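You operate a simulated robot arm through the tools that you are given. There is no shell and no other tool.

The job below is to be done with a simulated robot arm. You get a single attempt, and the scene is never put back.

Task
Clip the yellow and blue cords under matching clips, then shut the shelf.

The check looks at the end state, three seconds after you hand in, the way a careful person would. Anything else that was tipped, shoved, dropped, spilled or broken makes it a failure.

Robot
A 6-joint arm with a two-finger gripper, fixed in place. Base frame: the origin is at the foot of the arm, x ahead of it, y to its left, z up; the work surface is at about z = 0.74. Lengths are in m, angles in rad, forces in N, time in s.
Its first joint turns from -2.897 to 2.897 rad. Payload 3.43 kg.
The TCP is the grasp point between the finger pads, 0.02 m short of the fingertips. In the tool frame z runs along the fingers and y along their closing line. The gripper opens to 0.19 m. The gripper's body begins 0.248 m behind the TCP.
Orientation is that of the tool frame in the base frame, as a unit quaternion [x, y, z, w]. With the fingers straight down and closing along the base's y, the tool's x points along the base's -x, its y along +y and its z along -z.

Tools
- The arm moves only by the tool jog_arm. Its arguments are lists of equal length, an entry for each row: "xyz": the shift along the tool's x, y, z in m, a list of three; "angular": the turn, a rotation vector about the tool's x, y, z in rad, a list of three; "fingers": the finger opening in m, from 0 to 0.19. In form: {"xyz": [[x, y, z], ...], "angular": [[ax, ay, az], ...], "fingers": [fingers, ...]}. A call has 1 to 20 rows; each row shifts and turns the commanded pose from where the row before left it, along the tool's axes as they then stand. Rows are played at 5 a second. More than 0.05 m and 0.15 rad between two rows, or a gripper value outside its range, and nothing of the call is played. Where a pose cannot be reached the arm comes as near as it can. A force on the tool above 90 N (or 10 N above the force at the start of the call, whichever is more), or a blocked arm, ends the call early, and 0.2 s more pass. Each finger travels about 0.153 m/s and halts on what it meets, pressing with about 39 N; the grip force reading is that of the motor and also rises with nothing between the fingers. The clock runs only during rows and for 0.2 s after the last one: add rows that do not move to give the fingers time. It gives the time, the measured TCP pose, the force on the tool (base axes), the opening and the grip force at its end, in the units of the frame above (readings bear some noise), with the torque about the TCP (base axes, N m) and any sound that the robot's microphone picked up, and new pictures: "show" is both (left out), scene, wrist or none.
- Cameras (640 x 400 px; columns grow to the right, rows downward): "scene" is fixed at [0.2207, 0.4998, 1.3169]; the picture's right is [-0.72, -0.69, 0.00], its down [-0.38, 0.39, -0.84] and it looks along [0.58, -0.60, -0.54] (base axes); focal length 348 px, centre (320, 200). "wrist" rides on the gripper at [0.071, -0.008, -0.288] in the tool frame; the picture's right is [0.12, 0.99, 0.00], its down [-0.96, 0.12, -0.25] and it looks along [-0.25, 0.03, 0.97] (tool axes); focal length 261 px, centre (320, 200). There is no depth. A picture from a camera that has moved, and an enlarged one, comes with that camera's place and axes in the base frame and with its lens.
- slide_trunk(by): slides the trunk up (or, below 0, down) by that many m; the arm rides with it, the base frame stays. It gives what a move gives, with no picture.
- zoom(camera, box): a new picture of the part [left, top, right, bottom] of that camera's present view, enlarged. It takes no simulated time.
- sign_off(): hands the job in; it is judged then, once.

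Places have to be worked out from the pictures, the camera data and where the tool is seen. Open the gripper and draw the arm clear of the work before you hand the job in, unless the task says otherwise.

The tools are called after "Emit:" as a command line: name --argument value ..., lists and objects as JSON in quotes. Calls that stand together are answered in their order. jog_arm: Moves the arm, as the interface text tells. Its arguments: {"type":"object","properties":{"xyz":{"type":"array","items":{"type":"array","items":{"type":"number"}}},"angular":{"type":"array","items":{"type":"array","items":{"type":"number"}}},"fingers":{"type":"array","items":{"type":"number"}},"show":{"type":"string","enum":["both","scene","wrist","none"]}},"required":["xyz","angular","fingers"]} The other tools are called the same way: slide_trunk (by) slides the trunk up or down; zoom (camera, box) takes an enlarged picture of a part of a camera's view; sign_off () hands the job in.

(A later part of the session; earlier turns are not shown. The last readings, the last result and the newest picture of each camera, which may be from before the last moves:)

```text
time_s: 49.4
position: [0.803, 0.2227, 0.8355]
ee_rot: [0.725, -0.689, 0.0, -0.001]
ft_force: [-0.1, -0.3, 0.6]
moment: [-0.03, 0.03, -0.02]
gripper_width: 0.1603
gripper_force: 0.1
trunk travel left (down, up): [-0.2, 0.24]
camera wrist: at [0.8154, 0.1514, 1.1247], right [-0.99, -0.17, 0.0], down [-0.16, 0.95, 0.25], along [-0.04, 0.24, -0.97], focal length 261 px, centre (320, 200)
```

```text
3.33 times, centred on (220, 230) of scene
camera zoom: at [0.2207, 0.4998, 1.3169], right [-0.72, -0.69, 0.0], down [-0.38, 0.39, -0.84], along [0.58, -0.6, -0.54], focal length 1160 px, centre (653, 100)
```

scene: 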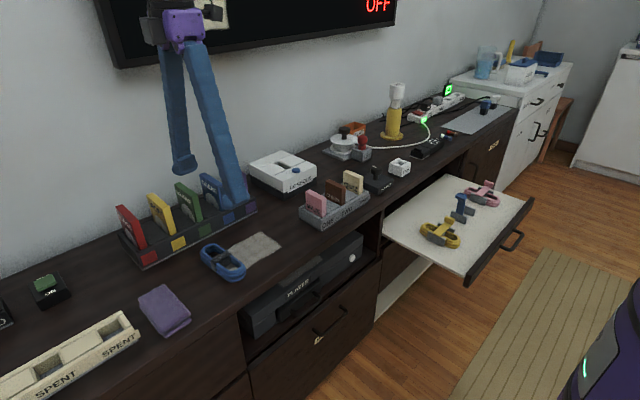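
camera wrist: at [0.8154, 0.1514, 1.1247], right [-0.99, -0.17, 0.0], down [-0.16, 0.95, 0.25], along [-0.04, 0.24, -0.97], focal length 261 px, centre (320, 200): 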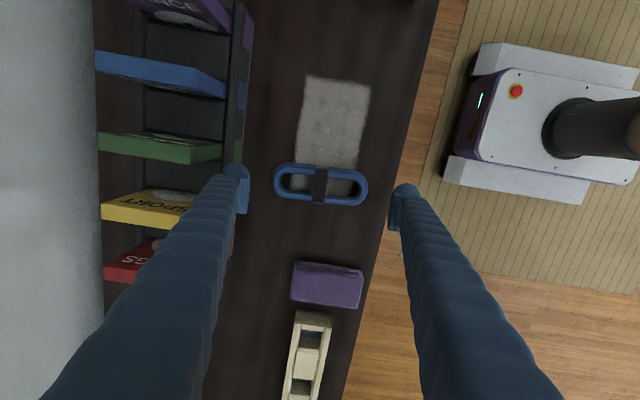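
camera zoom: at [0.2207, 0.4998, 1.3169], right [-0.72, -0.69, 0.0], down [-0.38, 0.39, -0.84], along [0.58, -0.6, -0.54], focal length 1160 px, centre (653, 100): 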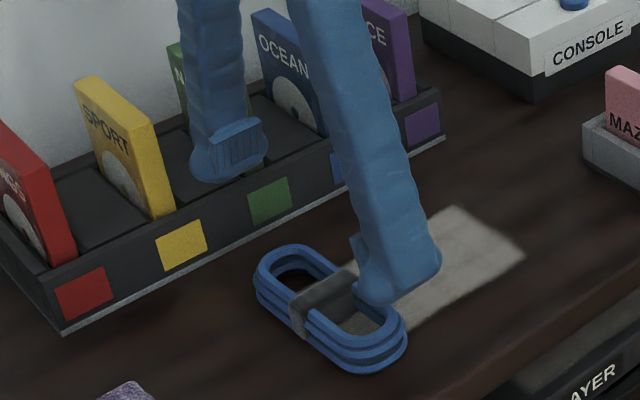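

The blue cord is centred and aligned between the fingers. I'll descend to TCP z ≈ 0.7615, the height that worked for yellow, and close on its ends.

Emit:
jog_arm --xyz '[[0, 0, 0.03], [0, 0, 0.03], [0, 0, 0.012], [0, 0, 0.002], [0, 0, 0], [0, 0, 0], [0, 0, 0], [0, 0, 0], [0, 0, 0]]' --angular '[[0, 0, 0], [0, 0, 0], [0, 0, 0], [0, 0, 0], [0, 0, 0], [0, 0, 0], [0, 0, 0], [0, 0, 0], [0, 0, 0]]' --fingers '[0.16, 0.16, 0.16, 0.16, 0.145, 0.135, 0.12, 0.11, 0.1]' --show "wrist"

Emit:
zoom --camera "scene" --box '[170, 200, 280, 290]'

Emit:
zoom --camera "wrist" --box '[220, 130, 420, 255]'

```text
time_s: 51.4
position: [0.8015, 0.2215, 0.7621]
ee_rot: [0.725, -0.689, -0.001, 0.001]
ft_force: [-0.5, 0.5, 0.5]
moment: [0.03, -0.03, 0.01]
gripper_width: 0.1298
gripper_force: 39.0
trunk travel left (down, up): [-0.2, 0.24]
camera wrist: at [0.8146, 0.1514, 1.0499], right [-0.99, -0.17, 0.0], down [-0.16, 0.95, 0.25], along [-0.04, 0.24, -0.97], focal length 261 px, centre (320, 200)
```

wrist: 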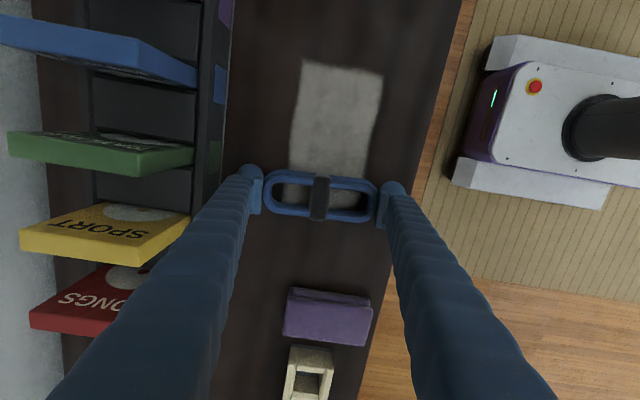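

```text
4.44 times, centred on (225, 245) of scene
camera zoom: at [0.2207, 0.4998, 1.3169], right [-0.72, -0.69, 0.0], down [-0.38, 0.39, -0.84], along [0.58, -0.6, -0.54], focal length 1547 px, centre (742, 0)
```

zoom: 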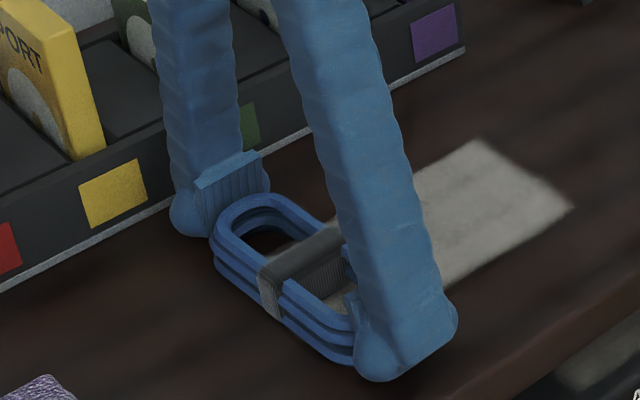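

```text
3.20 times, centred on (320, 192) of wrist
camera zoom: at [0.8146, 0.1514, 1.0499], right [-0.99, -0.17, 0.0], down [-0.16, 0.95, 0.25], along [-0.04, 0.24, -0.97], focal length 834 px, centre (320, 224)
```

zoom: 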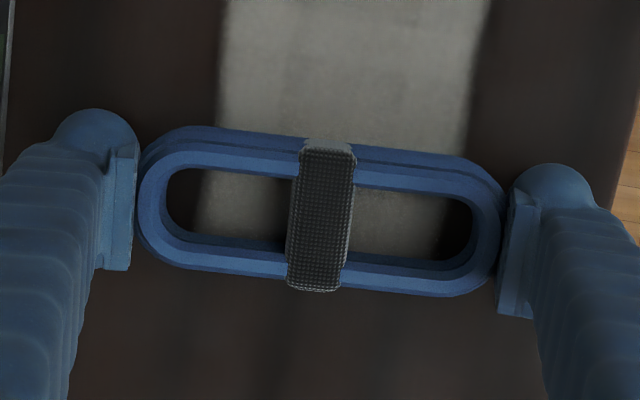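

It's gripped, but about 1.5 mm higher than the grip that held before. I'll open briefly, lower 2 mm, re-grip, then lift slowly.

Emit:
jog_arm --xyz '[[0, 0, 0], [0, 0, 0.002], [0, 0, 0], [0, 0, 0], [0, 0, 0], [0, 0, 0], [0, 0, -0.002], [0, 0, -0.004], [0, 0, -0.005], [0, 0, -0.006], [0, 0, -0.008], [0, 0, 0]]' --angular '[[0, 0, 0], [0, 0, 0], [0, 0, 0], [0, 0, 0], [0, 0, 0], [0, 0, 0], [0, 0, 0], [0, 0, 0], [0, 0, 0], [0, 0, 0], [0, 0, 0], [0, 0, 0]]' --fingers '[0.143, 0.143, 0.135, 0.12, 0.1, 0.1, 0.1, 0.1, 0.1, 0.1, 0.1, 0.1]' --show "wrist"

Emit:
zoom --camera "scene" --box '[170, 200, 280, 290]'

Emit:
zoom --camera "wrist" --box '[240, 140, 400, 240]'

```text
time_s: 54.0
position: [0.8011, 0.2219, 0.7857]
ee_rot: [0.725, -0.688, -0.001, 0.001]
ft_force: [-0.5, 0.4, -1.5]
moment: [0.01, 0.0, -0.01]
gripper_width: 0.1305
gripper_force: 38.7
trunk travel left (down, up): [-0.2, 0.24]
camera wrist: at [0.8148, 0.1514, 1.0734], right [-0.99, -0.17, 0.0], down [-0.16, 0.95, 0.25], along [-0.04, 0.24, -0.97], focal length 261 px, centre (320, 200)
```

wrist: 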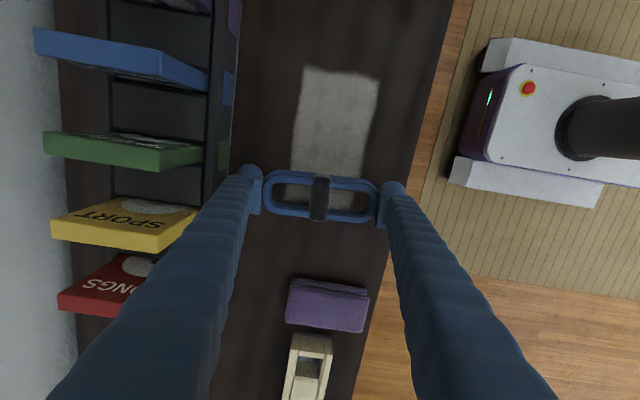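

```text
4.44 times, centred on (225, 245) of scene
camera zoom: at [0.2207, 0.4998, 1.3169], right [-0.72, -0.69, 0.0], down [-0.38, 0.39, -0.84], along [0.58, -0.6, -0.54], focal length 1547 px, centre (742, 0)
```

zoom: 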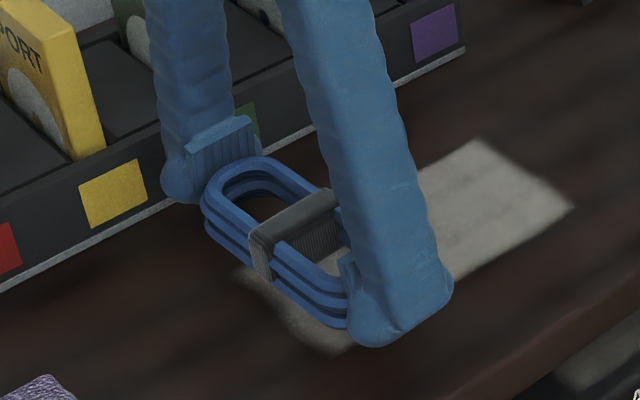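

```text
4.00 times, centred on (320, 190) of wrist
camera zoom: at [0.8148, 0.1514, 1.0734], right [-0.99, -0.17, 0.0], down [-0.16, 0.95, 0.25], along [-0.04, 0.24, -0.97], focal length 1043 px, centre (320, 240)
```

zoom: 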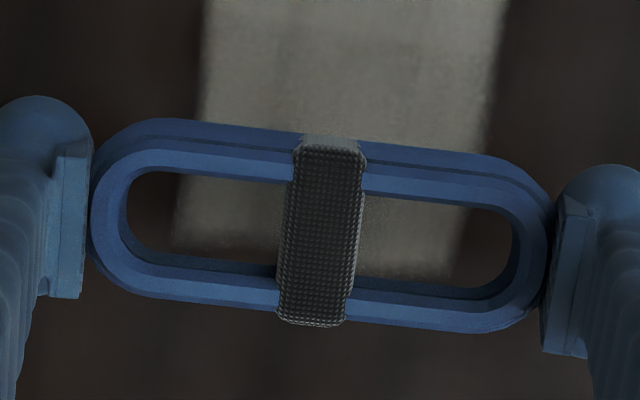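

The blue cord is up and held well. I'll lift gently to z ≈ 0.957 and straighten the yaw to base x.

Emit:
jog_arm --xyz '[[0, 0, -0.012], [0, 0, -0.02], [0, 0, -0.025], [0, 0, -0.025], [0, 0, -0.025], [0, 0, -0.025], [0, 0, -0.025], [0, 0, -0.014], [0, 0, 0]]' --angular '[[0, 0, 0], [0, 0, 0], [0, 0, 0], [0, 0, 0.015], [0, 0, 0.02], [0, 0, 0.015], [0, 0, 0], [0, 0, 0], [0, 0, 0]]' --fingers '[0.1, 0.1, 0.1, 0.1, 0.1, 0.1, 0.1, 0.1, 0.1]' --show "none"

```text
time_s: 56.0
position: [0.8026, 0.2224, 0.9583]
ee_rot: [-0.707, 0.707, 0.001, -0.001]
ft_force: [0.6, -0.3, -0.2]
moment: [-0.02, 0.01, 0.0]
gripper_width: 0.1307
gripper_force: 38.9
trunk travel left (down, up): [-0.2, 0.24]
```

The cord is still held at 0.1307 m, with yaw straight. I'll carry it toward the shelf at this height in gentle rows, first leg to about y = -0.19.

Emit:
jog_arm --xyz '[[0.012, 0.0042, 0], [0.022, 0.0077, 0], [0.025, 0.0088, 0], [0.027, 0.0095, 0], [0.027, 0.0095, 0], [0.027, 0.0095, 0], [0.027, 0.0095, 0], [0.027, 0.0095, 0], [0.027, 0.0095, 0], [0.027, 0.0095, 0], [0.027, 0.0095, 0], [0.027, 0.0095, 0], [0.027, 0.0095, 0], [0.027, 0.0095, 0], [0.027, 0.0095, 0], [0.027, 0.0095, 0], [0.027, 0.0095, 0], [0.02, 0.007, 0], [0.01, 0.0035, 0], [0, 0, 0]]' --angular '[[0, 0, 0], [0, 0, 0], [0, 0, 0], [0, 0, 0], [0, 0, 0], [0, 0, 0], [0, 0, 0], [0, 0, 0], [0, 0, 0], [0, 0, 0], [0, 0, 0], [0, 0, 0], [0, 0, 0], [0, 0, 0], [0, 0, 0], [0, 0, 0], [0, 0, 0], [0, 0, 0], [0, 0, 0], [0, 0, 0]]' --fingers '[0.1, 0.1, 0.1, 0.1, 0.1, 0.1, 0.1, 0.1, 0.1, 0.1, 0.1, 0.1, 0.1, 0.1, 0.1, 0.1, 0.1, 0.1, 0.1, 0.1]' --show "scene"

```text
time_s: 60.2
position: [0.6366, -0.2432, 0.9575]
ee_rot: [0.708, -0.707, 0.0, 0.001]
ft_force: [0.2, 0.6, -0.8]
moment: [0.04, 0.02, 0.03]
gripper_width: 0.13
gripper_force: 38.7
trunk travel left (down, up): [-0.2, 0.24]
```

scene: 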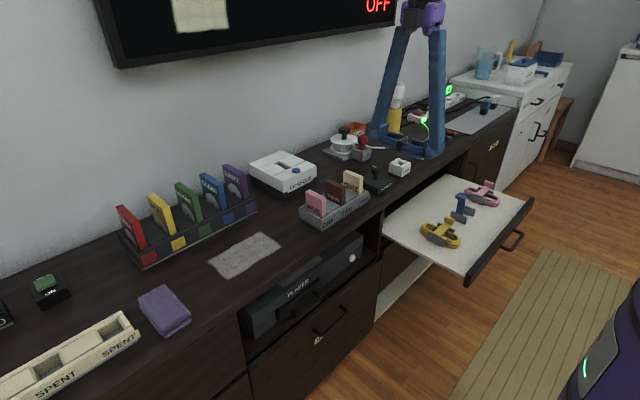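

The cord is held at (0.637, -0.243). Next I'll go to about (0.562, -0.46) and come down to z ≈ 0.82 to view the blue clip past the cord.

Emit:
jog_arm --xyz '[[0.012, 0.004, 0], [0.024, 0.008, 0], [0.026, 0.009, 0], [0.026, 0.009, 0], [0.026, 0.009, 0], [0.026, 0.009, 0], [0.026, 0.009, 0], [0.026, 0.009, 0], [0.017, 0.006, 0], [0.008, 0.0026, 0], [0, 0, 0.012], [0, 0, 0.025], [0, 0, 0.025], [0, 0, 0.025], [0, 0, 0.025], [0, 0, 0.017], [0, 0, 0.008], [0, 0, 0]]' --angular '[[0, 0, 0], [0, 0, 0], [0, 0, 0], [0, 0, 0], [0, 0, 0], [0, 0, 0], [0, 0, 0], [0, 0, 0], [0, 0, 0], [0, 0, 0], [0, 0, 0], [0, 0, 0], [0, 0, 0], [0, 0, 0], [0, 0, 0], [0, 0, 0], [0, 0, 0], [0, 0, 0]]' --fingers '[0.1, 0.1, 0.1, 0.1, 0.1, 0.1, 0.1, 0.1, 0.1, 0.1, 0.1, 0.1, 0.1, 0.1, 0.1, 0.1, 0.1, 0.1]' --show "both"

Emit:
zoom --camera "wrist" --box '[290, 60, 380, 150]'

Emit:
zoom --camera "wrist" --box '[240, 140, 400, 240]'

```text
time_s: 64.0
position: [0.5622, -0.4621, 0.8203]
ee_rot: [-0.707, 0.708, 0.0, 0.0]
ft_force: [-0.7, -0.2, 0.0]
moment: [0.04, 0.01, 0.01]
gripper_width: 0.1301
gripper_force: 38.6
trunk travel left (down, up): [-0.2, 0.24]
camera wrist: at [0.5722, -0.533, 1.1075], right [-0.99, -0.12, 0.0], down [-0.12, 0.96, 0.25], along [-0.03, 0.25, -0.97], focal length 261 px, centre (320, 200)
```

scene: 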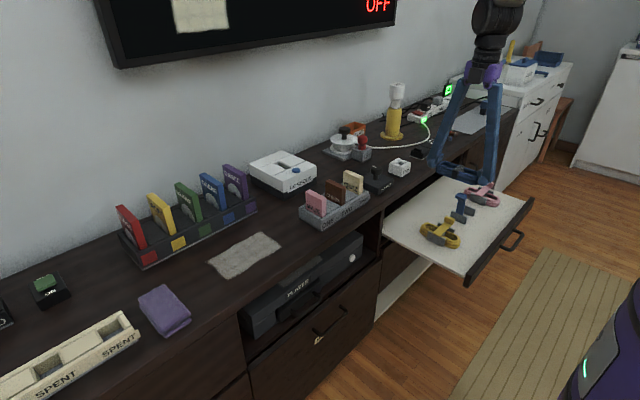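
wrist: 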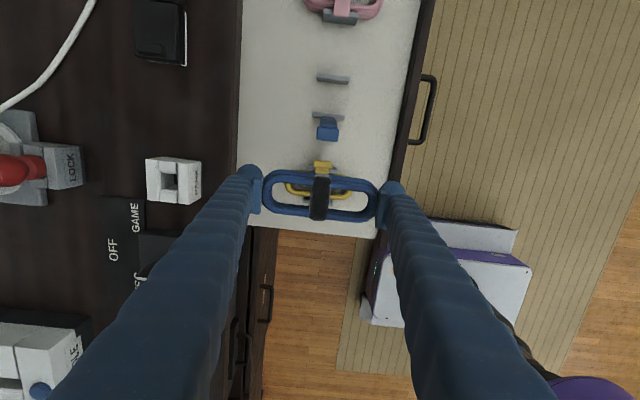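

```text
4.44 times, centred on (335, 105) of wrist
camera zoom: at [0.5722, -0.533, 1.1075], right [-0.99, -0.12, 0.0], down [-0.12, 0.96, 0.25], along [-0.03, 0.25, -0.97], focal length 1158 px, centre (253, 622)
```

zoom: 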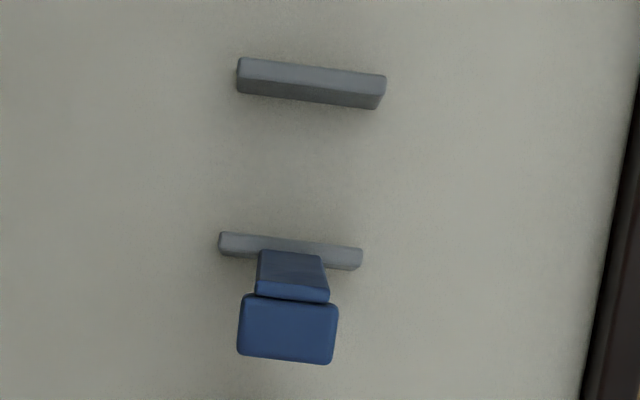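

```text
4.00 times, centred on (320, 190) of wrist
camera zoom: at [0.5722, -0.533, 1.1075], right [-0.99, -0.12, 0.0], down [-0.12, 0.96, 0.25], along [-0.03, 0.25, -0.97], focal length 1043 px, centre (320, 240)
```

zoom: 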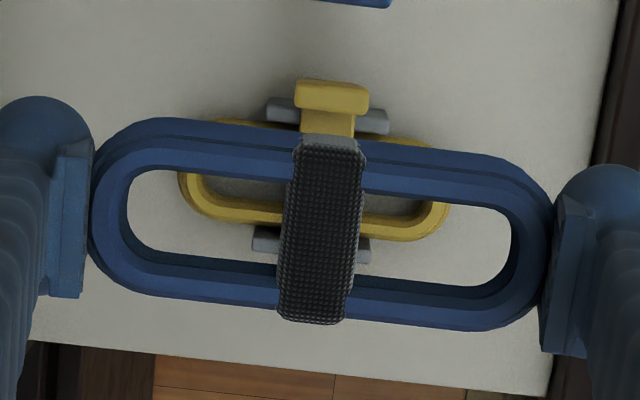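

Comparing with the yellow clip views, the blue clip is offset by -0.1655 m in y, and the blue cord sits about 1 mm further toward -y in the grip. The target TCP is (0.561, -0.598). I'll move over and lower to z ≈ 0.705.

Emit:
jog_arm --xyz '[[0.012, 0.0, 0], [0.023, 0.0005, 0], [0.024, 0.0005, 0], [0.024, 0, 0], [0.024, 0, 0], [0.019, 0, 0], [0.01, 0, 0], [0, 0, 0.012], [0, 0, 0.02], [0, 0, 0.025], [0, 0, 0.025], [0, 0, 0.022], [0, 0, 0.011], [0, 0, 0]]' --angular '[[0, 0, 0], [0, 0, 0], [0, 0, 0], [0, 0, 0], [0, 0, 0], [0, 0, 0], [0, 0, 0], [0, 0, 0], [0, 0, 0], [0, 0, 0], [0, 0, 0], [0, 0, 0], [0, 0, 0], [0, 0, 0]]' --fingers '[0.1, 0.1, 0.1, 0.1, 0.1, 0.1, 0.1, 0.1, 0.1, 0.1, 0.1, 0.1, 0.1, 0.1]' --show "both"

Emit:
zoom --camera "wrist" --box '[240, 140, 400, 240]'

Emit:
zoom --camera "scene" --box '[420, 150, 520, 240]'

```text
time_s: 67.0
position: [0.561, -0.5984, 0.7042]
ee_rot: [-0.707, 0.707, -0.001, 0.0]
ft_force: [0.4, -0.6, -1.2]
moment: [-0.01, 0.01, 0.02]
gripper_width: 0.1299
gripper_force: 39.1
trunk travel left (down, up): [-0.2, 0.24]
camera wrist: at [0.5708, -0.6695, 0.9918], right [-0.99, -0.12, 0.0], down [-0.12, 0.96, 0.25], along [-0.03, 0.25, -0.97], focal length 261 px, centre (320, 200)
```

scene: 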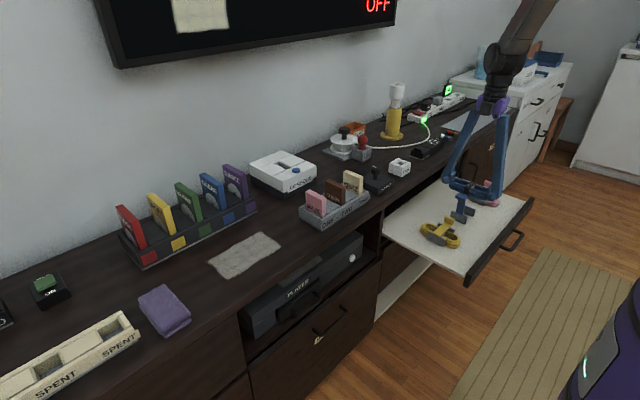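
wrist: 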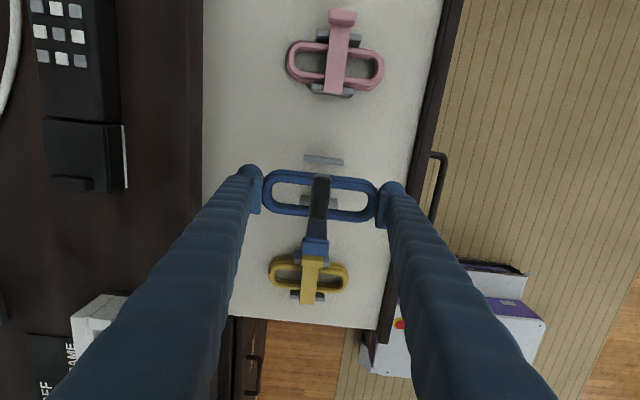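

```text
4.00 times, centred on (320, 190) of wrist
camera zoom: at [0.5708, -0.6695, 0.9918], right [-0.99, -0.12, 0.0], down [-0.12, 0.96, 0.25], along [-0.03, 0.25, -0.97], focal length 1043 px, centre (320, 240)
```

zoom: 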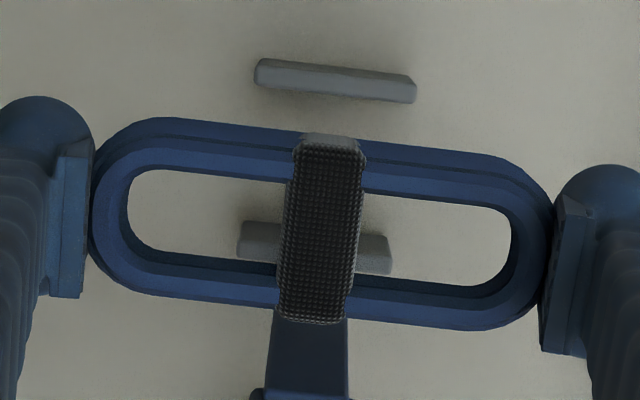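

```text
4.44 times, centred on (470, 195) of scene
camera zoom: at [0.2207, 0.4998, 1.3169], right [-0.72, -0.69, 0.0], down [-0.38, 0.39, -0.84], along [0.58, -0.6, -0.54], focal length 1547 px, centre (-347, 222)
```

zoom: 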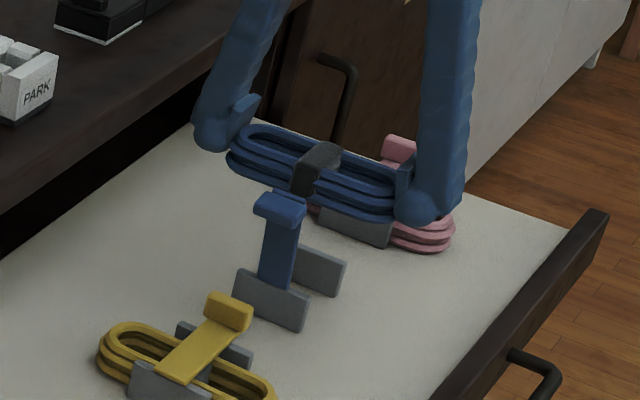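

The view matches the yellow placement almost exactly, with the cord about 1 mm toward -y. I'll shift +1 mm in y and lower to just above the posts.

Emit:
jog_arm --xyz '[[-0.001, 0, 0.01], [0, 0, 0.018], [0, 0, 0.018], [0, 0, 0.01], [0, 0, 0]]' --angular '[[0, 0, 0], [0, 0, 0], [0, 0, 0], [0, 0, 0], [0, 0, 0]]' --fingers '[0.1, 0.1, 0.1, 0.1, 0.1]' --show "wrist"

Emit:
zoom --camera "wrist" --box '[240, 140, 400, 240]'

Emit:
zoom --camera "scene" --box '[430, 170, 510, 235]'

```text
time_s: 68.2
position: [0.5619, -0.5974, 0.6487]
ee_rot: [-0.707, 0.707, 0.0, -0.001]
ft_force: [1.1, 0.2, -0.5]
moment: [0.02, -0.01, 0.02]
gripper_width: 0.1297
gripper_force: 39.2
trunk travel left (down, up): [-0.2, 0.24]
camera wrist: at [0.5717, -0.6686, 0.9367], right [-0.99, -0.12, 0.0], down [-0.12, 0.96, 0.25], along [-0.03, 0.25, -0.97], focal length 261 px, centre (320, 200)
```

wrist: 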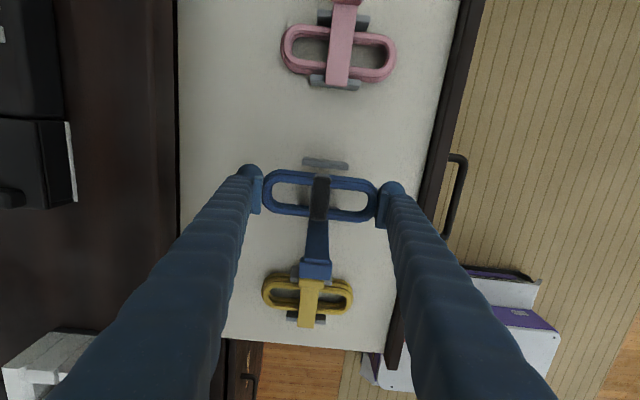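

```text
4.00 times, centred on (320, 190) of wrist
camera zoom: at [0.5717, -0.6686, 0.9367], right [-0.99, -0.12, 0.0], down [-0.12, 0.96, 0.25], along [-0.03, 0.25, -0.97], focal length 1043 px, centre (320, 240)
```

zoom: 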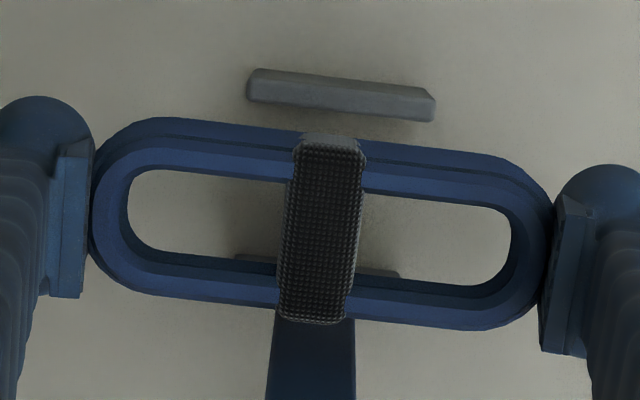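

```text
6.15 times, centred on (470, 202) of scene
camera zoom: at [0.2207, 0.4998, 1.3169], right [-0.72, -0.69, 0.0], down [-0.38, 0.39, -0.84], along [0.58, -0.6, -0.54], focal length 2142 px, centre (-603, 185)
```

zoom: 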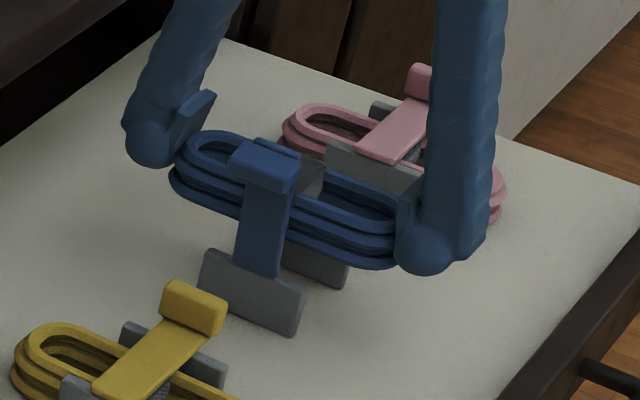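

Relative alignment is the same as for the yellow placement, which fitted cleanly. I'll lower slowly between the posts.

Emit:
jog_arm --xyz '[[0, 0, 0.006], [0, 0, 0.006], [0, 0, 0.006], [0, 0, 0.006], [0, 0, 0.006], [0, 0, 0.004], [0, 0, 0]]' --angular '[[0, 0, 0], [0, 0, 0], [0, 0, 0], [0, 0, 0], [0, 0, 0], [0, 0, 0], [0, 0, 0]]' --fingers '[0.1, 0.1, 0.1, 0.1, 0.1, 0.1, 0.1]' --show "none"

Emit:
zoom --camera "wrist" --box '[240, 140, 400, 240]'

Emit:
zoom --camera "scene" --box '[430, 170, 510, 235]'

```text
time_s: 69.8
position: [0.5628, -0.5975, 0.6149]
ee_rot: [0.707, -0.707, 0.0, -0.001]
ft_force: [1.0, -0.3, -1.4]
moment: [0.01, -0.02, 0.01]
gripper_width: 0.1297
gripper_force: 39.2
trunk travel left (down, up): [-0.2, 0.24]
```

```text
4.00 times, centred on (320, 190) of wrist
camera zoom: at [0.5724, -0.669, 0.9026], right [-0.99, -0.12, 0.0], down [-0.12, 0.96, 0.25], along [-0.03, 0.25, -0.97], focal length 1043 px, centre (320, 240)
```

zoom: 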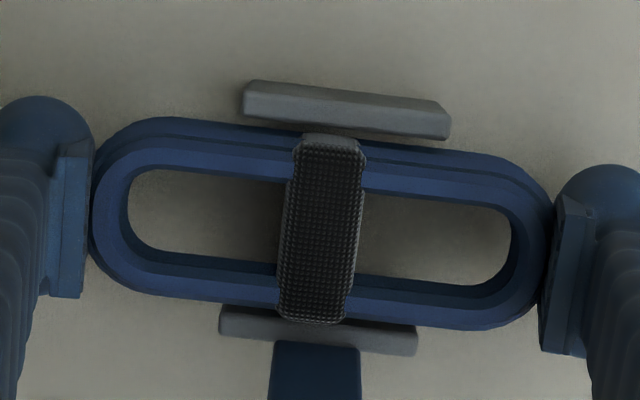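

```text
6.15 times, centred on (470, 202) of scene
camera zoom: at [0.2207, 0.4998, 1.3169], right [-0.72, -0.69, 0.0], down [-0.38, 0.39, -0.84], along [0.58, -0.6, -0.54], focal length 2142 px, centre (-603, 185)
```

zoom: 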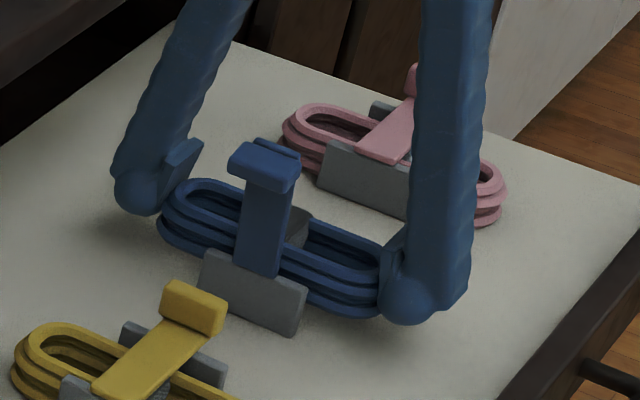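

The cord is between the posts and force-free. I'll keep lowering toward the shelf at TCP z ≈ 0.598.

Emit:
jog_arm --xyz '[[0, 0, 0.004], [0, 0, 0.004], [0, 0, 0.003], [0, 0, 0.002], [0, 0, 0.002], [0, 0, 0.001], [0, 0, 0]]' --angular '[[0, 0, 0], [0, 0, 0], [0, 0, 0], [0, 0, 0], [0, 0, 0], [0, 0, 0], [0, 0, 0]]' --fingers '[0.1, 0.1, 0.1, 0.1, 0.1, 0.1, 0.1]' --show "none"

Emit:
zoom --camera "scene" --box '[430, 170, 510, 235]'

```text
time_s: 71.4
position: [0.5615, -0.5966, 0.5985]
ee_rot: [-0.707, 0.707, 0.0, -0.001]
ft_force: [-0.9, 0.1, -1.4]
moment: [0.01, 0.02, 0.0]
gripper_width: 0.1297
gripper_force: 39.3
trunk travel left (down, up): [-0.2, 0.24]
```

```text
6.15 times, centred on (470, 202) of scene
camera zoom: at [0.2207, 0.4998, 1.3169], right [-0.72, -0.69, 0.0], down [-0.38, 0.39, -0.84], along [0.58, -0.6, -0.54], focal length 2142 px, centre (-603, 185)
```

zoom: 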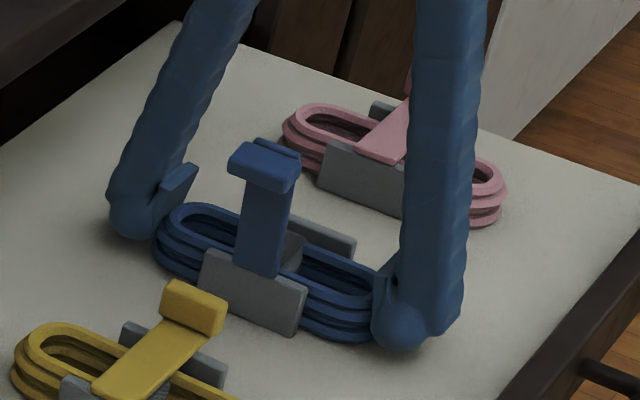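

At z = 0.5985 the cord is almost on the shelf. I'll go 1 mm more, release to 0.152, and look.

Emit:
jog_arm --xyz '[[0, 0, 0.001], [0, 0, 0], [0, 0, 0], [0, 0, 0], [0, 0, 0]]' --angular '[[0, 0, 0], [0, 0, 0], [0, 0, 0], [0, 0, 0], [0, 0, 0]]' --fingers '[0.1, 0.1, 0.14, 0.152, 0.152]' --show "wrist"

Emit:
zoom --camera "scene" --box '[430, 170, 510, 235]'

Emit:
zoom --camera "wrist" --box '[240, 140, 400, 240]'

```text
time_s: 72.6
position: [0.5619, -0.596, 0.5967]
ee_rot: [-0.707, 0.707, 0.0, 0.0]
ft_force: [0.3, -0.1, 0.5]
moment: [0.01, -0.02, 0.0]
gripper_width: 0.1519
gripper_force: 0.0
trunk travel left (down, up): [-0.2, 0.24]
camera wrist: at [0.5715, -0.6681, 0.8853], right [-0.99, -0.12, 0.0], down [-0.12, 0.96, 0.25], along [-0.03, 0.25, -0.97], focal length 261 px, centre (320, 200)
```

wrist: 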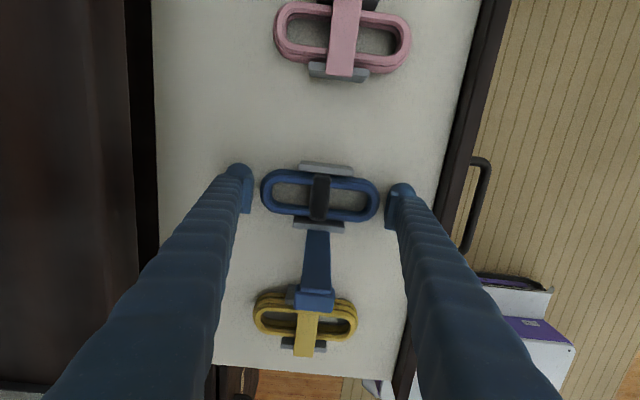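

```text
6.15 times, centred on (470, 202) of scene
camera zoom: at [0.2207, 0.4998, 1.3169], right [-0.72, -0.69, 0.0], down [-0.38, 0.39, -0.84], along [0.58, -0.6, -0.54], focal length 2142 px, centre (-603, 185)
```

zoom: 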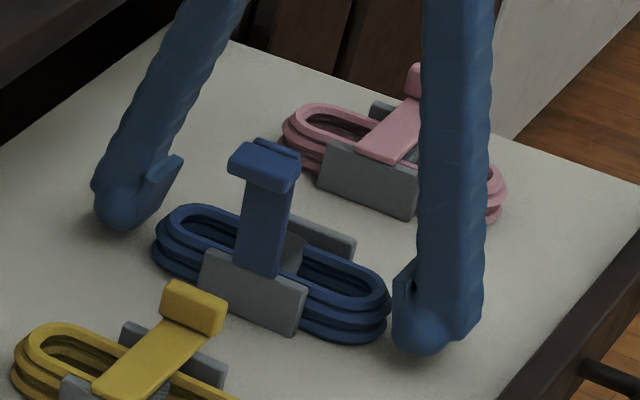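

```text
4.00 times, centred on (320, 190) of wrist
camera zoom: at [0.5715, -0.6681, 0.8853], right [-0.99, -0.12, 0.0], down [-0.12, 0.96, 0.25], along [-0.03, 0.25, -0.97], focal length 1043 px, centre (320, 240)
```

zoom: 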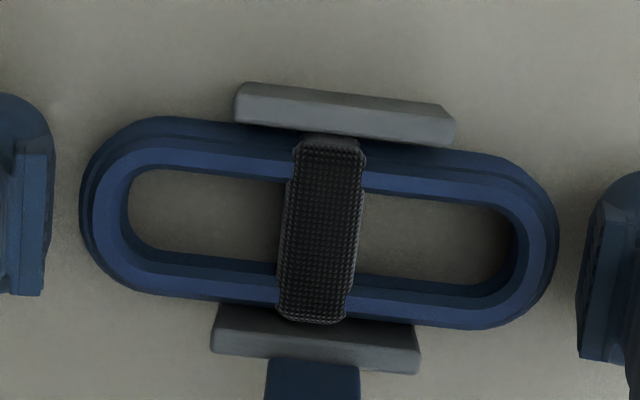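

The blue cord is released and seated between its posts. I'll repeat the sequence: lift, shift to the +y side of the blue strap and close the fingers.

Emit:
jog_arm --xyz '[[0, 0, -0.01], [0, 0, -0.03], [0, 0, -0.04], [0, 0, -0.045], [0, 0, -0.045], [0, 0, -0.02], [-0.03, 0, 0], [-0.045, 0, 0], [-0.04, 0, 0], [-0.017, 0, 0], [0, 0, 0], [0, 0, 0]]' --angular '[[0, 0, 0], [0, 0, 0], [0, 0, 0], [0, 0, 0], [0, 0, 0], [0, 0, 0], [0, 0, 0], [0, 0, 0], [0, 0, 0], [0, 0, 0], [0, 0, 0], [0, 0, 0]]' --fingers '[0.152, 0.152, 0.152, 0.152, 0.152, 0.152, 0.1, 0.05, 0.0, 0.0, 0.0, 0.0]' --show "wrist"

Emit:
zoom --camera "scene" --box '[415, 150, 525, 250]'

Emit:
zoom --camera "wrist" --box '[260, 20, 420, 150]'

```text
time_s: 75.2
position: [0.5641, -0.4662, 0.7884]
ee_rot: [-0.707, 0.707, 0.0, 0.0]
ft_force: [-1.1, 0.2, 0.3]
moment: [-0.02, 0.01, 0.03]
gripper_width: 0.0
gripper_force: 34.9
trunk travel left (down, up): [-0.2, 0.24]
camera wrist: at [0.573, -0.5373, 1.0758], right [-0.99, -0.12, 0.0], down [-0.12, 0.96, 0.25], along [-0.03, 0.25, -0.97], focal length 261 px, centre (320, 200)
```

wrist: 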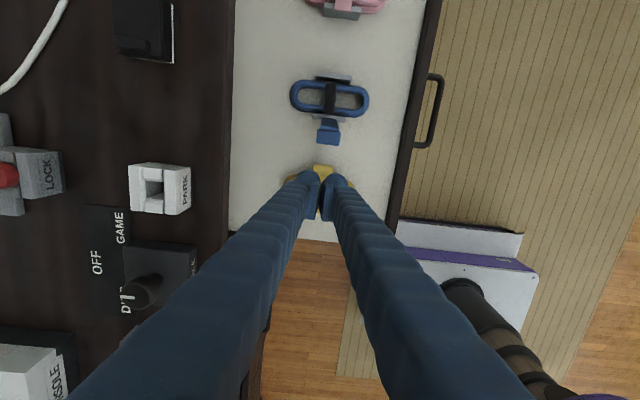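

```text
4.00 times, centred on (470, 200) of scene
camera zoom: at [0.2207, 0.4998, 1.3169], right [-0.72, -0.69, 0.0], down [-0.38, 0.39, -0.84], along [0.58, -0.6, -0.54], focal length 1392 px, centre (-280, 200)
```

zoom: 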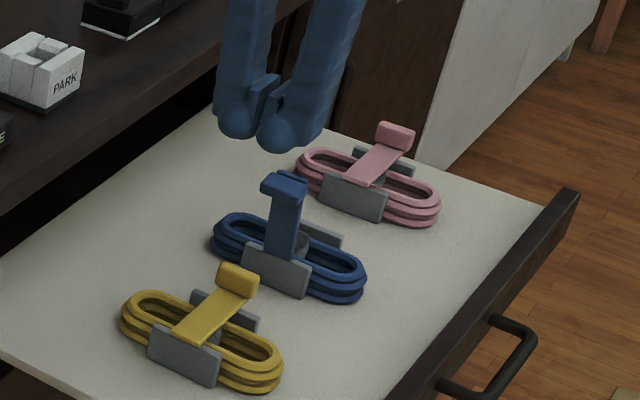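

```text
3.08 times, centred on (340, 85) of wrist
camera zoom: at [0.573, -0.5373, 1.0758], right [-0.99, -0.12, 0.0], down [-0.12, 0.96, 0.25], along [-0.03, 0.25, -0.97], focal length 802 px, centre (258, 554)
```

zoom: 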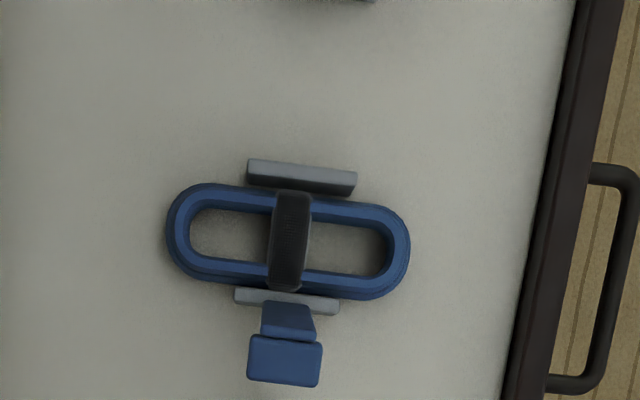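

The geometry is identical to the yellow case. I'll lower (the tips stay clear above the closed yellow strap) and sweep -y to tip the blue strap.

Emit:
jog_arm --xyz '[[0, 0.001, 0.03], [0, 0, 0.035], [0, 0, 0.023], [0.02, 0, 0], [0.015, 0, 0], [0.01, 0, 0], [0.01, 0, 0], [0.01, 0, 0], [0, 0, 0]]' --angular '[[0, 0, 0], [0, 0, 0], [0, 0, 0], [0, 0, 0], [0, 0, 0], [0, 0, 0], [0, 0, 0], [0, 0, 0], [0, 0, 0]]' --fingers '[0.0, 0.0, 0.0, 0.0, 0.0, 0.0, 0.0, 0.0, 0.0]' --show "none"

Emit:
zoom --camera "scene" --box '[415, 150, 525, 250]'

Emit:
zoom --camera "wrist" --box '[240, 80, 400, 210]'

```text
time_s: 77.2
position: [0.5605, -0.5295, 0.7006]
ee_rot: [-0.707, 0.708, 0.0, -0.001]
ft_force: [-0.5, -0.1, -0.1]
moment: [0.02, -0.01, 0.02]
gripper_width: 0.0001
gripper_force: 33.9
trunk travel left (down, up): [-0.2, 0.24]
```

```text
4.00 times, centred on (470, 200) of scene
camera zoom: at [0.2207, 0.4998, 1.3169], right [-0.72, -0.69, 0.0], down [-0.38, 0.39, -0.84], along [0.58, -0.6, -0.54], focal length 1392 px, centre (-280, 200)
```

zoom: 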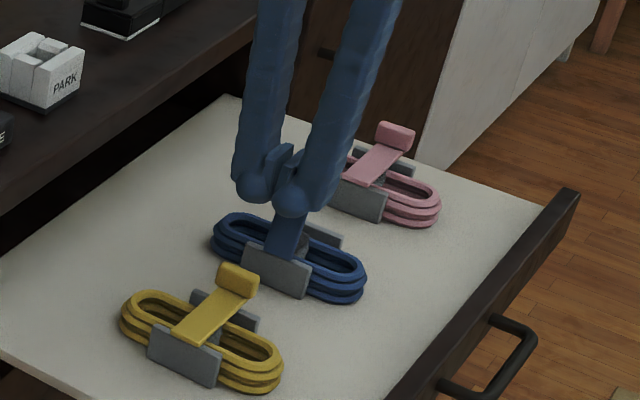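

```text
3.08 times, centred on (320, 145) of wrist
camera zoom: at [0.5709, -0.601, 0.9875], right [-0.99, -0.12, 0.0], down [-0.12, 0.96, 0.25], along [-0.03, 0.25, -0.97], focal length 802 px, centre (320, 369)
```

zoom: 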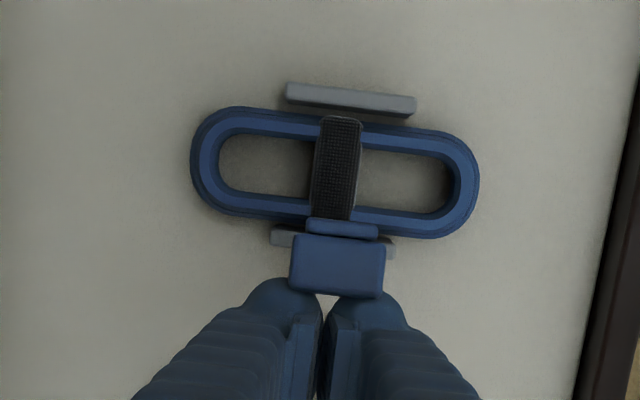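

The blue strap is at vertical, just as the yellow was at this stage. I'll continue the same arc toward -y.

Emit:
jog_arm --xyz '[[0.01, 0, 0], [0.012, 0, -0.001], [0.012, 0, 0.001], [0.012, 0, 0.003], [0.012, 0, 0.004], [0, 0, 0]]' --angular '[[0, 0, 0], [0, 0, 0], [0, 0, 0], [0, 0, 0], [0, 0, 0], [0, 0, 0]]' --fingers '[0.0, 0.0, 0.0, 0.0, 0.0, 0.0]' --show "none"

Emit:
zoom --camera "scene" --box '[415, 150, 525, 250]'

Emit:
zoom --camera "wrist" --box '[240, 80, 400, 210]'

```text
time_s: 78.6
position: [0.5608, -0.589, 0.6937]
ee_rot: [0.707, -0.707, -0.001, 0.0]
ft_force: [0.3, -0.1, 0.2]
moment: [0.03, -0.05, 0.01]
gripper_width: 0.0
gripper_force: 34.1
trunk travel left (down, up): [-0.2, 0.24]
```

```text
4.00 times, centred on (470, 200) of scene
camera zoom: at [0.2207, 0.4998, 1.3169], right [-0.72, -0.69, 0.0], down [-0.38, 0.39, -0.84], along [0.58, -0.6, -0.54], focal length 1392 px, centre (-280, 200)
```

zoom: 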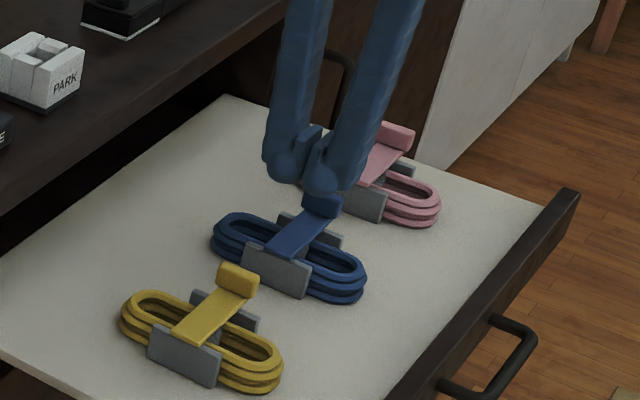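

```text
3.08 times, centred on (320, 145) of wrist
camera zoom: at [0.5702, -0.6596, 0.9807], right [-0.99, -0.12, 0.0], down [-0.12, 0.96, 0.25], along [-0.03, 0.25, -0.97], focal length 802 px, centre (320, 369)
```

zoom: 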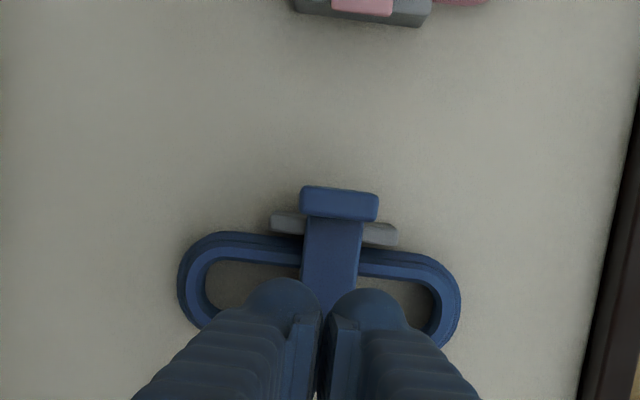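

The blue strap folded over too. I'll centre over it and lower to just above contact (TCP z ≈ 0.637).

Emit:
jog_arm --xyz '[[0.011, 0, 0], [0.011, 0, 0], [0, 0, 0.015], [0, 0, 0.015], [0, 0, 0.012], [0, 0, 0.008], [0, 0, 0.004], [0, 0, 0.0025], [0, 0, 0]]' --angular '[[0, 0, 0], [0, 0, 0], [0, 0, 0], [0, 0, 0], [0, 0, 0], [0, 0, 0], [0, 0, 0], [0, 0, 0], [0, 0, 0]]' --fingers '[0.0, 0.0, 0.0, 0.0, 0.0, 0.0, 0.0, 0.0, 0.0]' --show "none"

Emit:
zoom --camera "scene" --box '[435, 170, 505, 225]'

```text
time_s: 80.6
position: [0.5608, -0.6107, 0.6364]
ee_rot: [0.707, -0.707, -0.001, 0.0]
ft_force: [-0.6, -0.2, 0.5]
moment: [0.0, 0.01, -0.02]
gripper_width: 0.0001
gripper_force: 34.7
trunk travel left (down, up): [-0.2, 0.24]
```

```text
7.27 times, centred on (470, 198) of scene
camera zoom: at [0.2207, 0.4998, 1.3169], right [-0.72, -0.69, 0.0], down [-0.38, 0.39, -0.84], along [0.58, -0.6, -0.54], focal length 2532 px, centre (-771, 218)
```

zoom: 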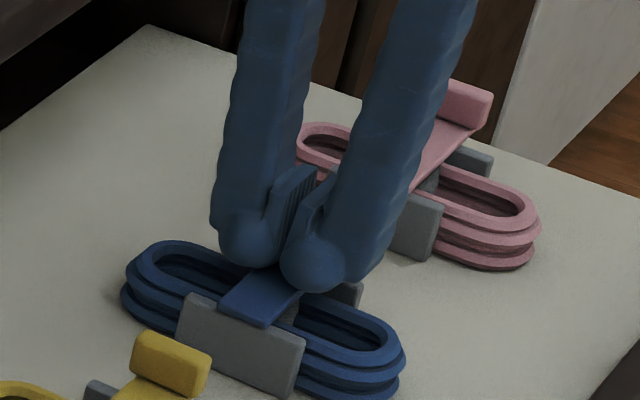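

I'm just above contact, as with yellow. I'll press the last few millimetres in 1.5 mm steps to seat the strap.

Emit:
jog_arm --xyz '[[0, 0, 0.0015], [0, 0, 0.0015], [0, 0, 0.0015], [0, 0, 0.001], [0, 0, 0]]' --angular '[[0, 0, 0], [0, 0, 0], [0, 0, 0], [0, 0, 0], [0, 0, 0]]' --fingers '[0.0, 0.0, 0.0, 0.0, 0.0]' --show "none"

```text
time_s: 81.8
position: [0.5619, -0.6103, 0.6351]
ee_rot: [0.708, -0.706, 0.002, 0.001]
ft_force: [1.2, 1.4, 40.1]
moment: [0.4, 0.07, -0.02]
gripper_width: 0.006
gripper_force: 34.2
trunk travel left (down, up): [-0.2, 0.24]
```

I pressed to 40 N, the same as yellow. I'll lift off, back away, and inspect the whole shelf.

Emit:
jog_arm --xyz '[[0, 0, -0.01], [0, 0, -0.03], [0, 0, -0.04], [0, 0, -0.045], [0, 0, -0.045], [0, 0, -0.03], [-0.04, 0, 0], [-0.04, 0, 0], [-0.04, 0, 0], [-0.03, 0, 0], [0, 0, 0]]' --angular '[[0, 0, 0], [0, 0, 0], [0, 0, 0], [0, 0, 0], [0, 0, 0], [0, 0, 0], [0, 0, 0], [0, 0, 0], [0, 0, 0], [0, 0, 0], [0, 0, 0]]' --fingers '[0.0, 0.0, 0.0, 0.0, 0.0, 0.0, 0.0, 0.0, 0.0, 0.0, 0.0]' --show "both"

Emit:
zoom --camera "scene" --box '[415, 160, 535, 260]'

Emit:
zoom --camera "scene" --box '[460, 185, 510, 225]'

Emit:
zoom --camera "wrist" --box '[220, 0, 460, 180]'

```text
time_s: 84.2
position: [0.561, -0.4574, 0.8344]
ee_rot: [0.707, -0.707, -0.001, 0.0]
ft_force: [-0.6, -0.9, 0.8]
moment: [-0.08, 0.01, 0.02]
gripper_width: 0.0001
gripper_force: 34.0
trunk travel left (down, up): [-0.2, 0.24]
camera wrist: at [0.5705, -0.5286, 1.1217], right [-0.99, -0.12, 0.0], down [-0.12, 0.96, 0.25], along [-0.03, 0.25, -0.97], focal length 261 px, centre (320, 200)
```

scene: 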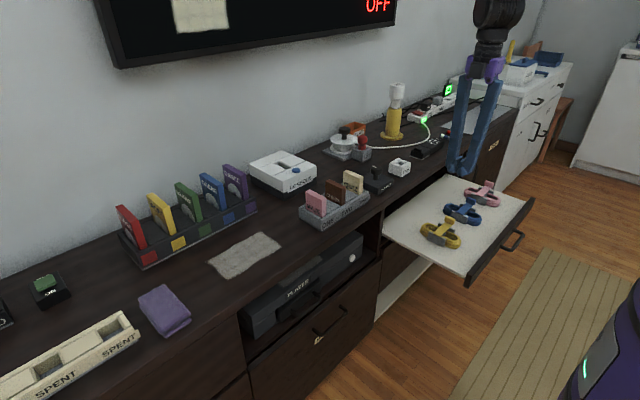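
wrist: 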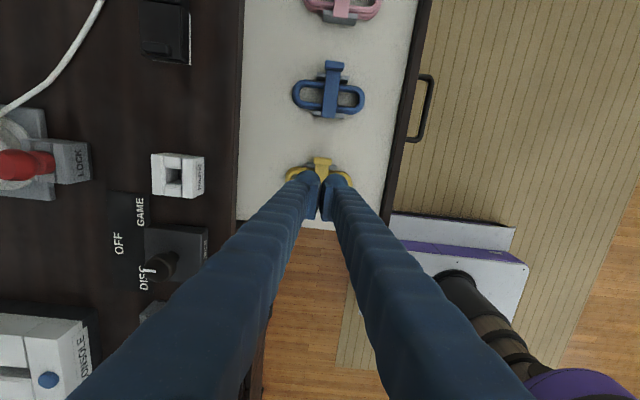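

```text
4.00 times, centred on (475, 210) of scene
camera zoom: at [0.2207, 0.4998, 1.3169], right [-0.72, -0.69, 0.0], down [-0.38, 0.39, -0.84], along [0.58, -0.6, -0.54], focal length 1392 px, centre (-300, 160)
```

zoom: 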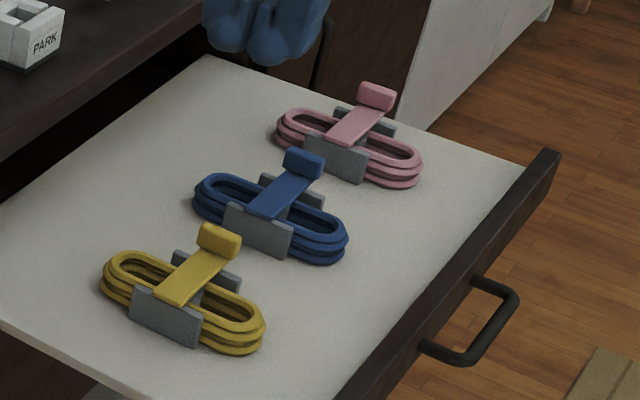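

```text
10.00 times, centred on (485, 205) of scene
camera zoom: at [0.2207, 0.4998, 1.3169], right [-0.72, -0.69, 0.0], down [-0.38, 0.39, -0.84], along [0.58, -0.6, -0.54], focal length 3481 px, centre (-1330, 150)
```

zoom: 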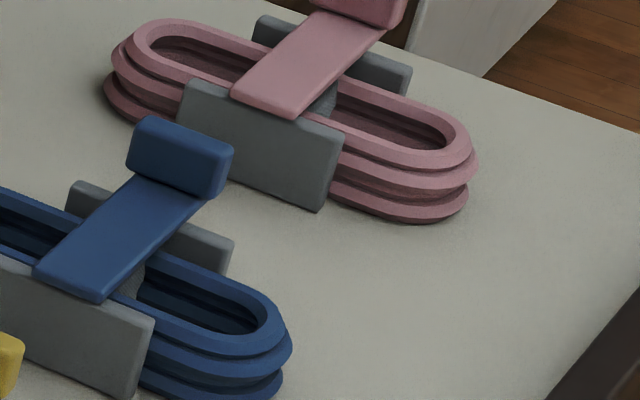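

```text
2.22 times, centred on (340, 90) of wrist
camera zoom: at [0.5705, -0.5286, 1.1217], right [-0.99, -0.12, 0.0], down [-0.12, 0.96, 0.25], along [-0.03, 0.25, -0.97], focal length 579 px, centre (276, 444)
```

zoom: 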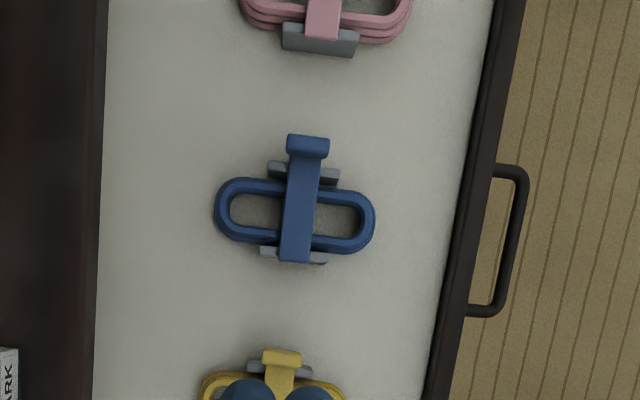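

All three clips look identically closed. Next is the shelf: the handle bar is near x ≈ 0.36, y ≈ -0.60, z ≈ 0.567. I'll move in front of it at (0.30, -0.60), starting high.

Emit:
jog_arm --xyz '[[0.0204, 0.0373, 0], [0.0204, 0.0373, 0], [0.0204, 0.0373, 0], [0.0204, 0.0373, 0], [0.0204, 0.0373, 0], [0.0204, 0.0373, 0], [0.0204, 0.0373, 0], [0, 0, 0.04], [0, 0, 0.04], [0, 0, 0]]' --angular '[[0, 0, 0], [0, 0, 0], [0, 0, 0], [0, 0, 0], [0, 0, 0], [0, 0, 0], [0, 0, 0], [0, 0, 0], [0, 0, 0], [0, 0, 0]]' --fingers '[0.0, 0.0, 0.0, 0.0, 0.0, 0.0, 0.0, 0.0, 0.0, 0.0]' --show "both"

Emit:
zoom --camera "scene" --box '[420, 160, 600, 300]'

```text
time_s: 86.4
position: [0.2992, -0.6033, 0.7495]
ee_rot: [-0.707, 0.707, 0.0, 0.001]
ft_force: [0.5, 0.5, -0.2]
moment: [0.09, -0.02, 0.01]
gripper_width: 0.0002
gripper_force: 34.5
trunk travel left (down, up): [-0.2, 0.24]
camera wrist: at [0.3098, -0.6754, 1.0375], right [-0.99, -0.12, 0.0], down [-0.12, 0.96, 0.25], along [-0.03, 0.25, -0.97], focal length 261 px, centre (320, 200)
```

scene: 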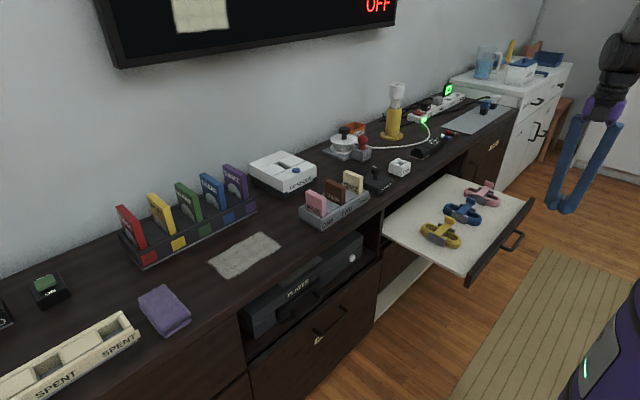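
wrist: 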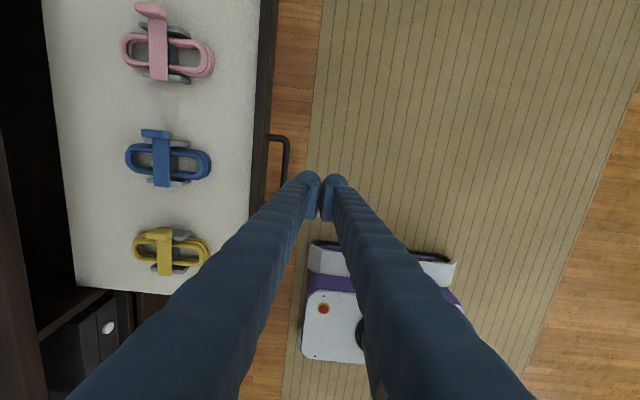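

```text
2.86 times, centred on (510, 230) of scene
camera zoom: at [0.2207, 0.4998, 1.3169], right [-0.72, -0.69, 0.0], down [-0.38, 0.39, -0.84], along [0.58, -0.6, -0.54], focal length 995 px, centre (-223, 114)
```

zoom: 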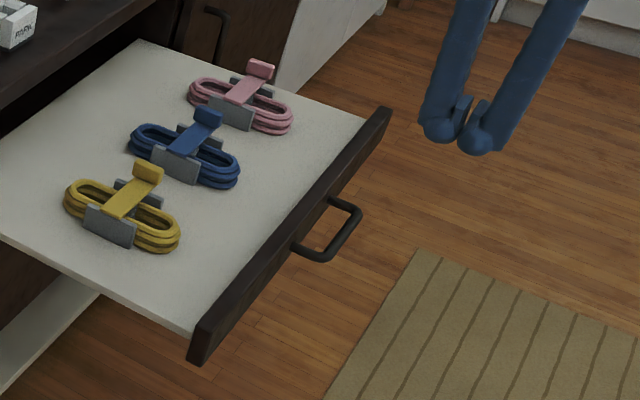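

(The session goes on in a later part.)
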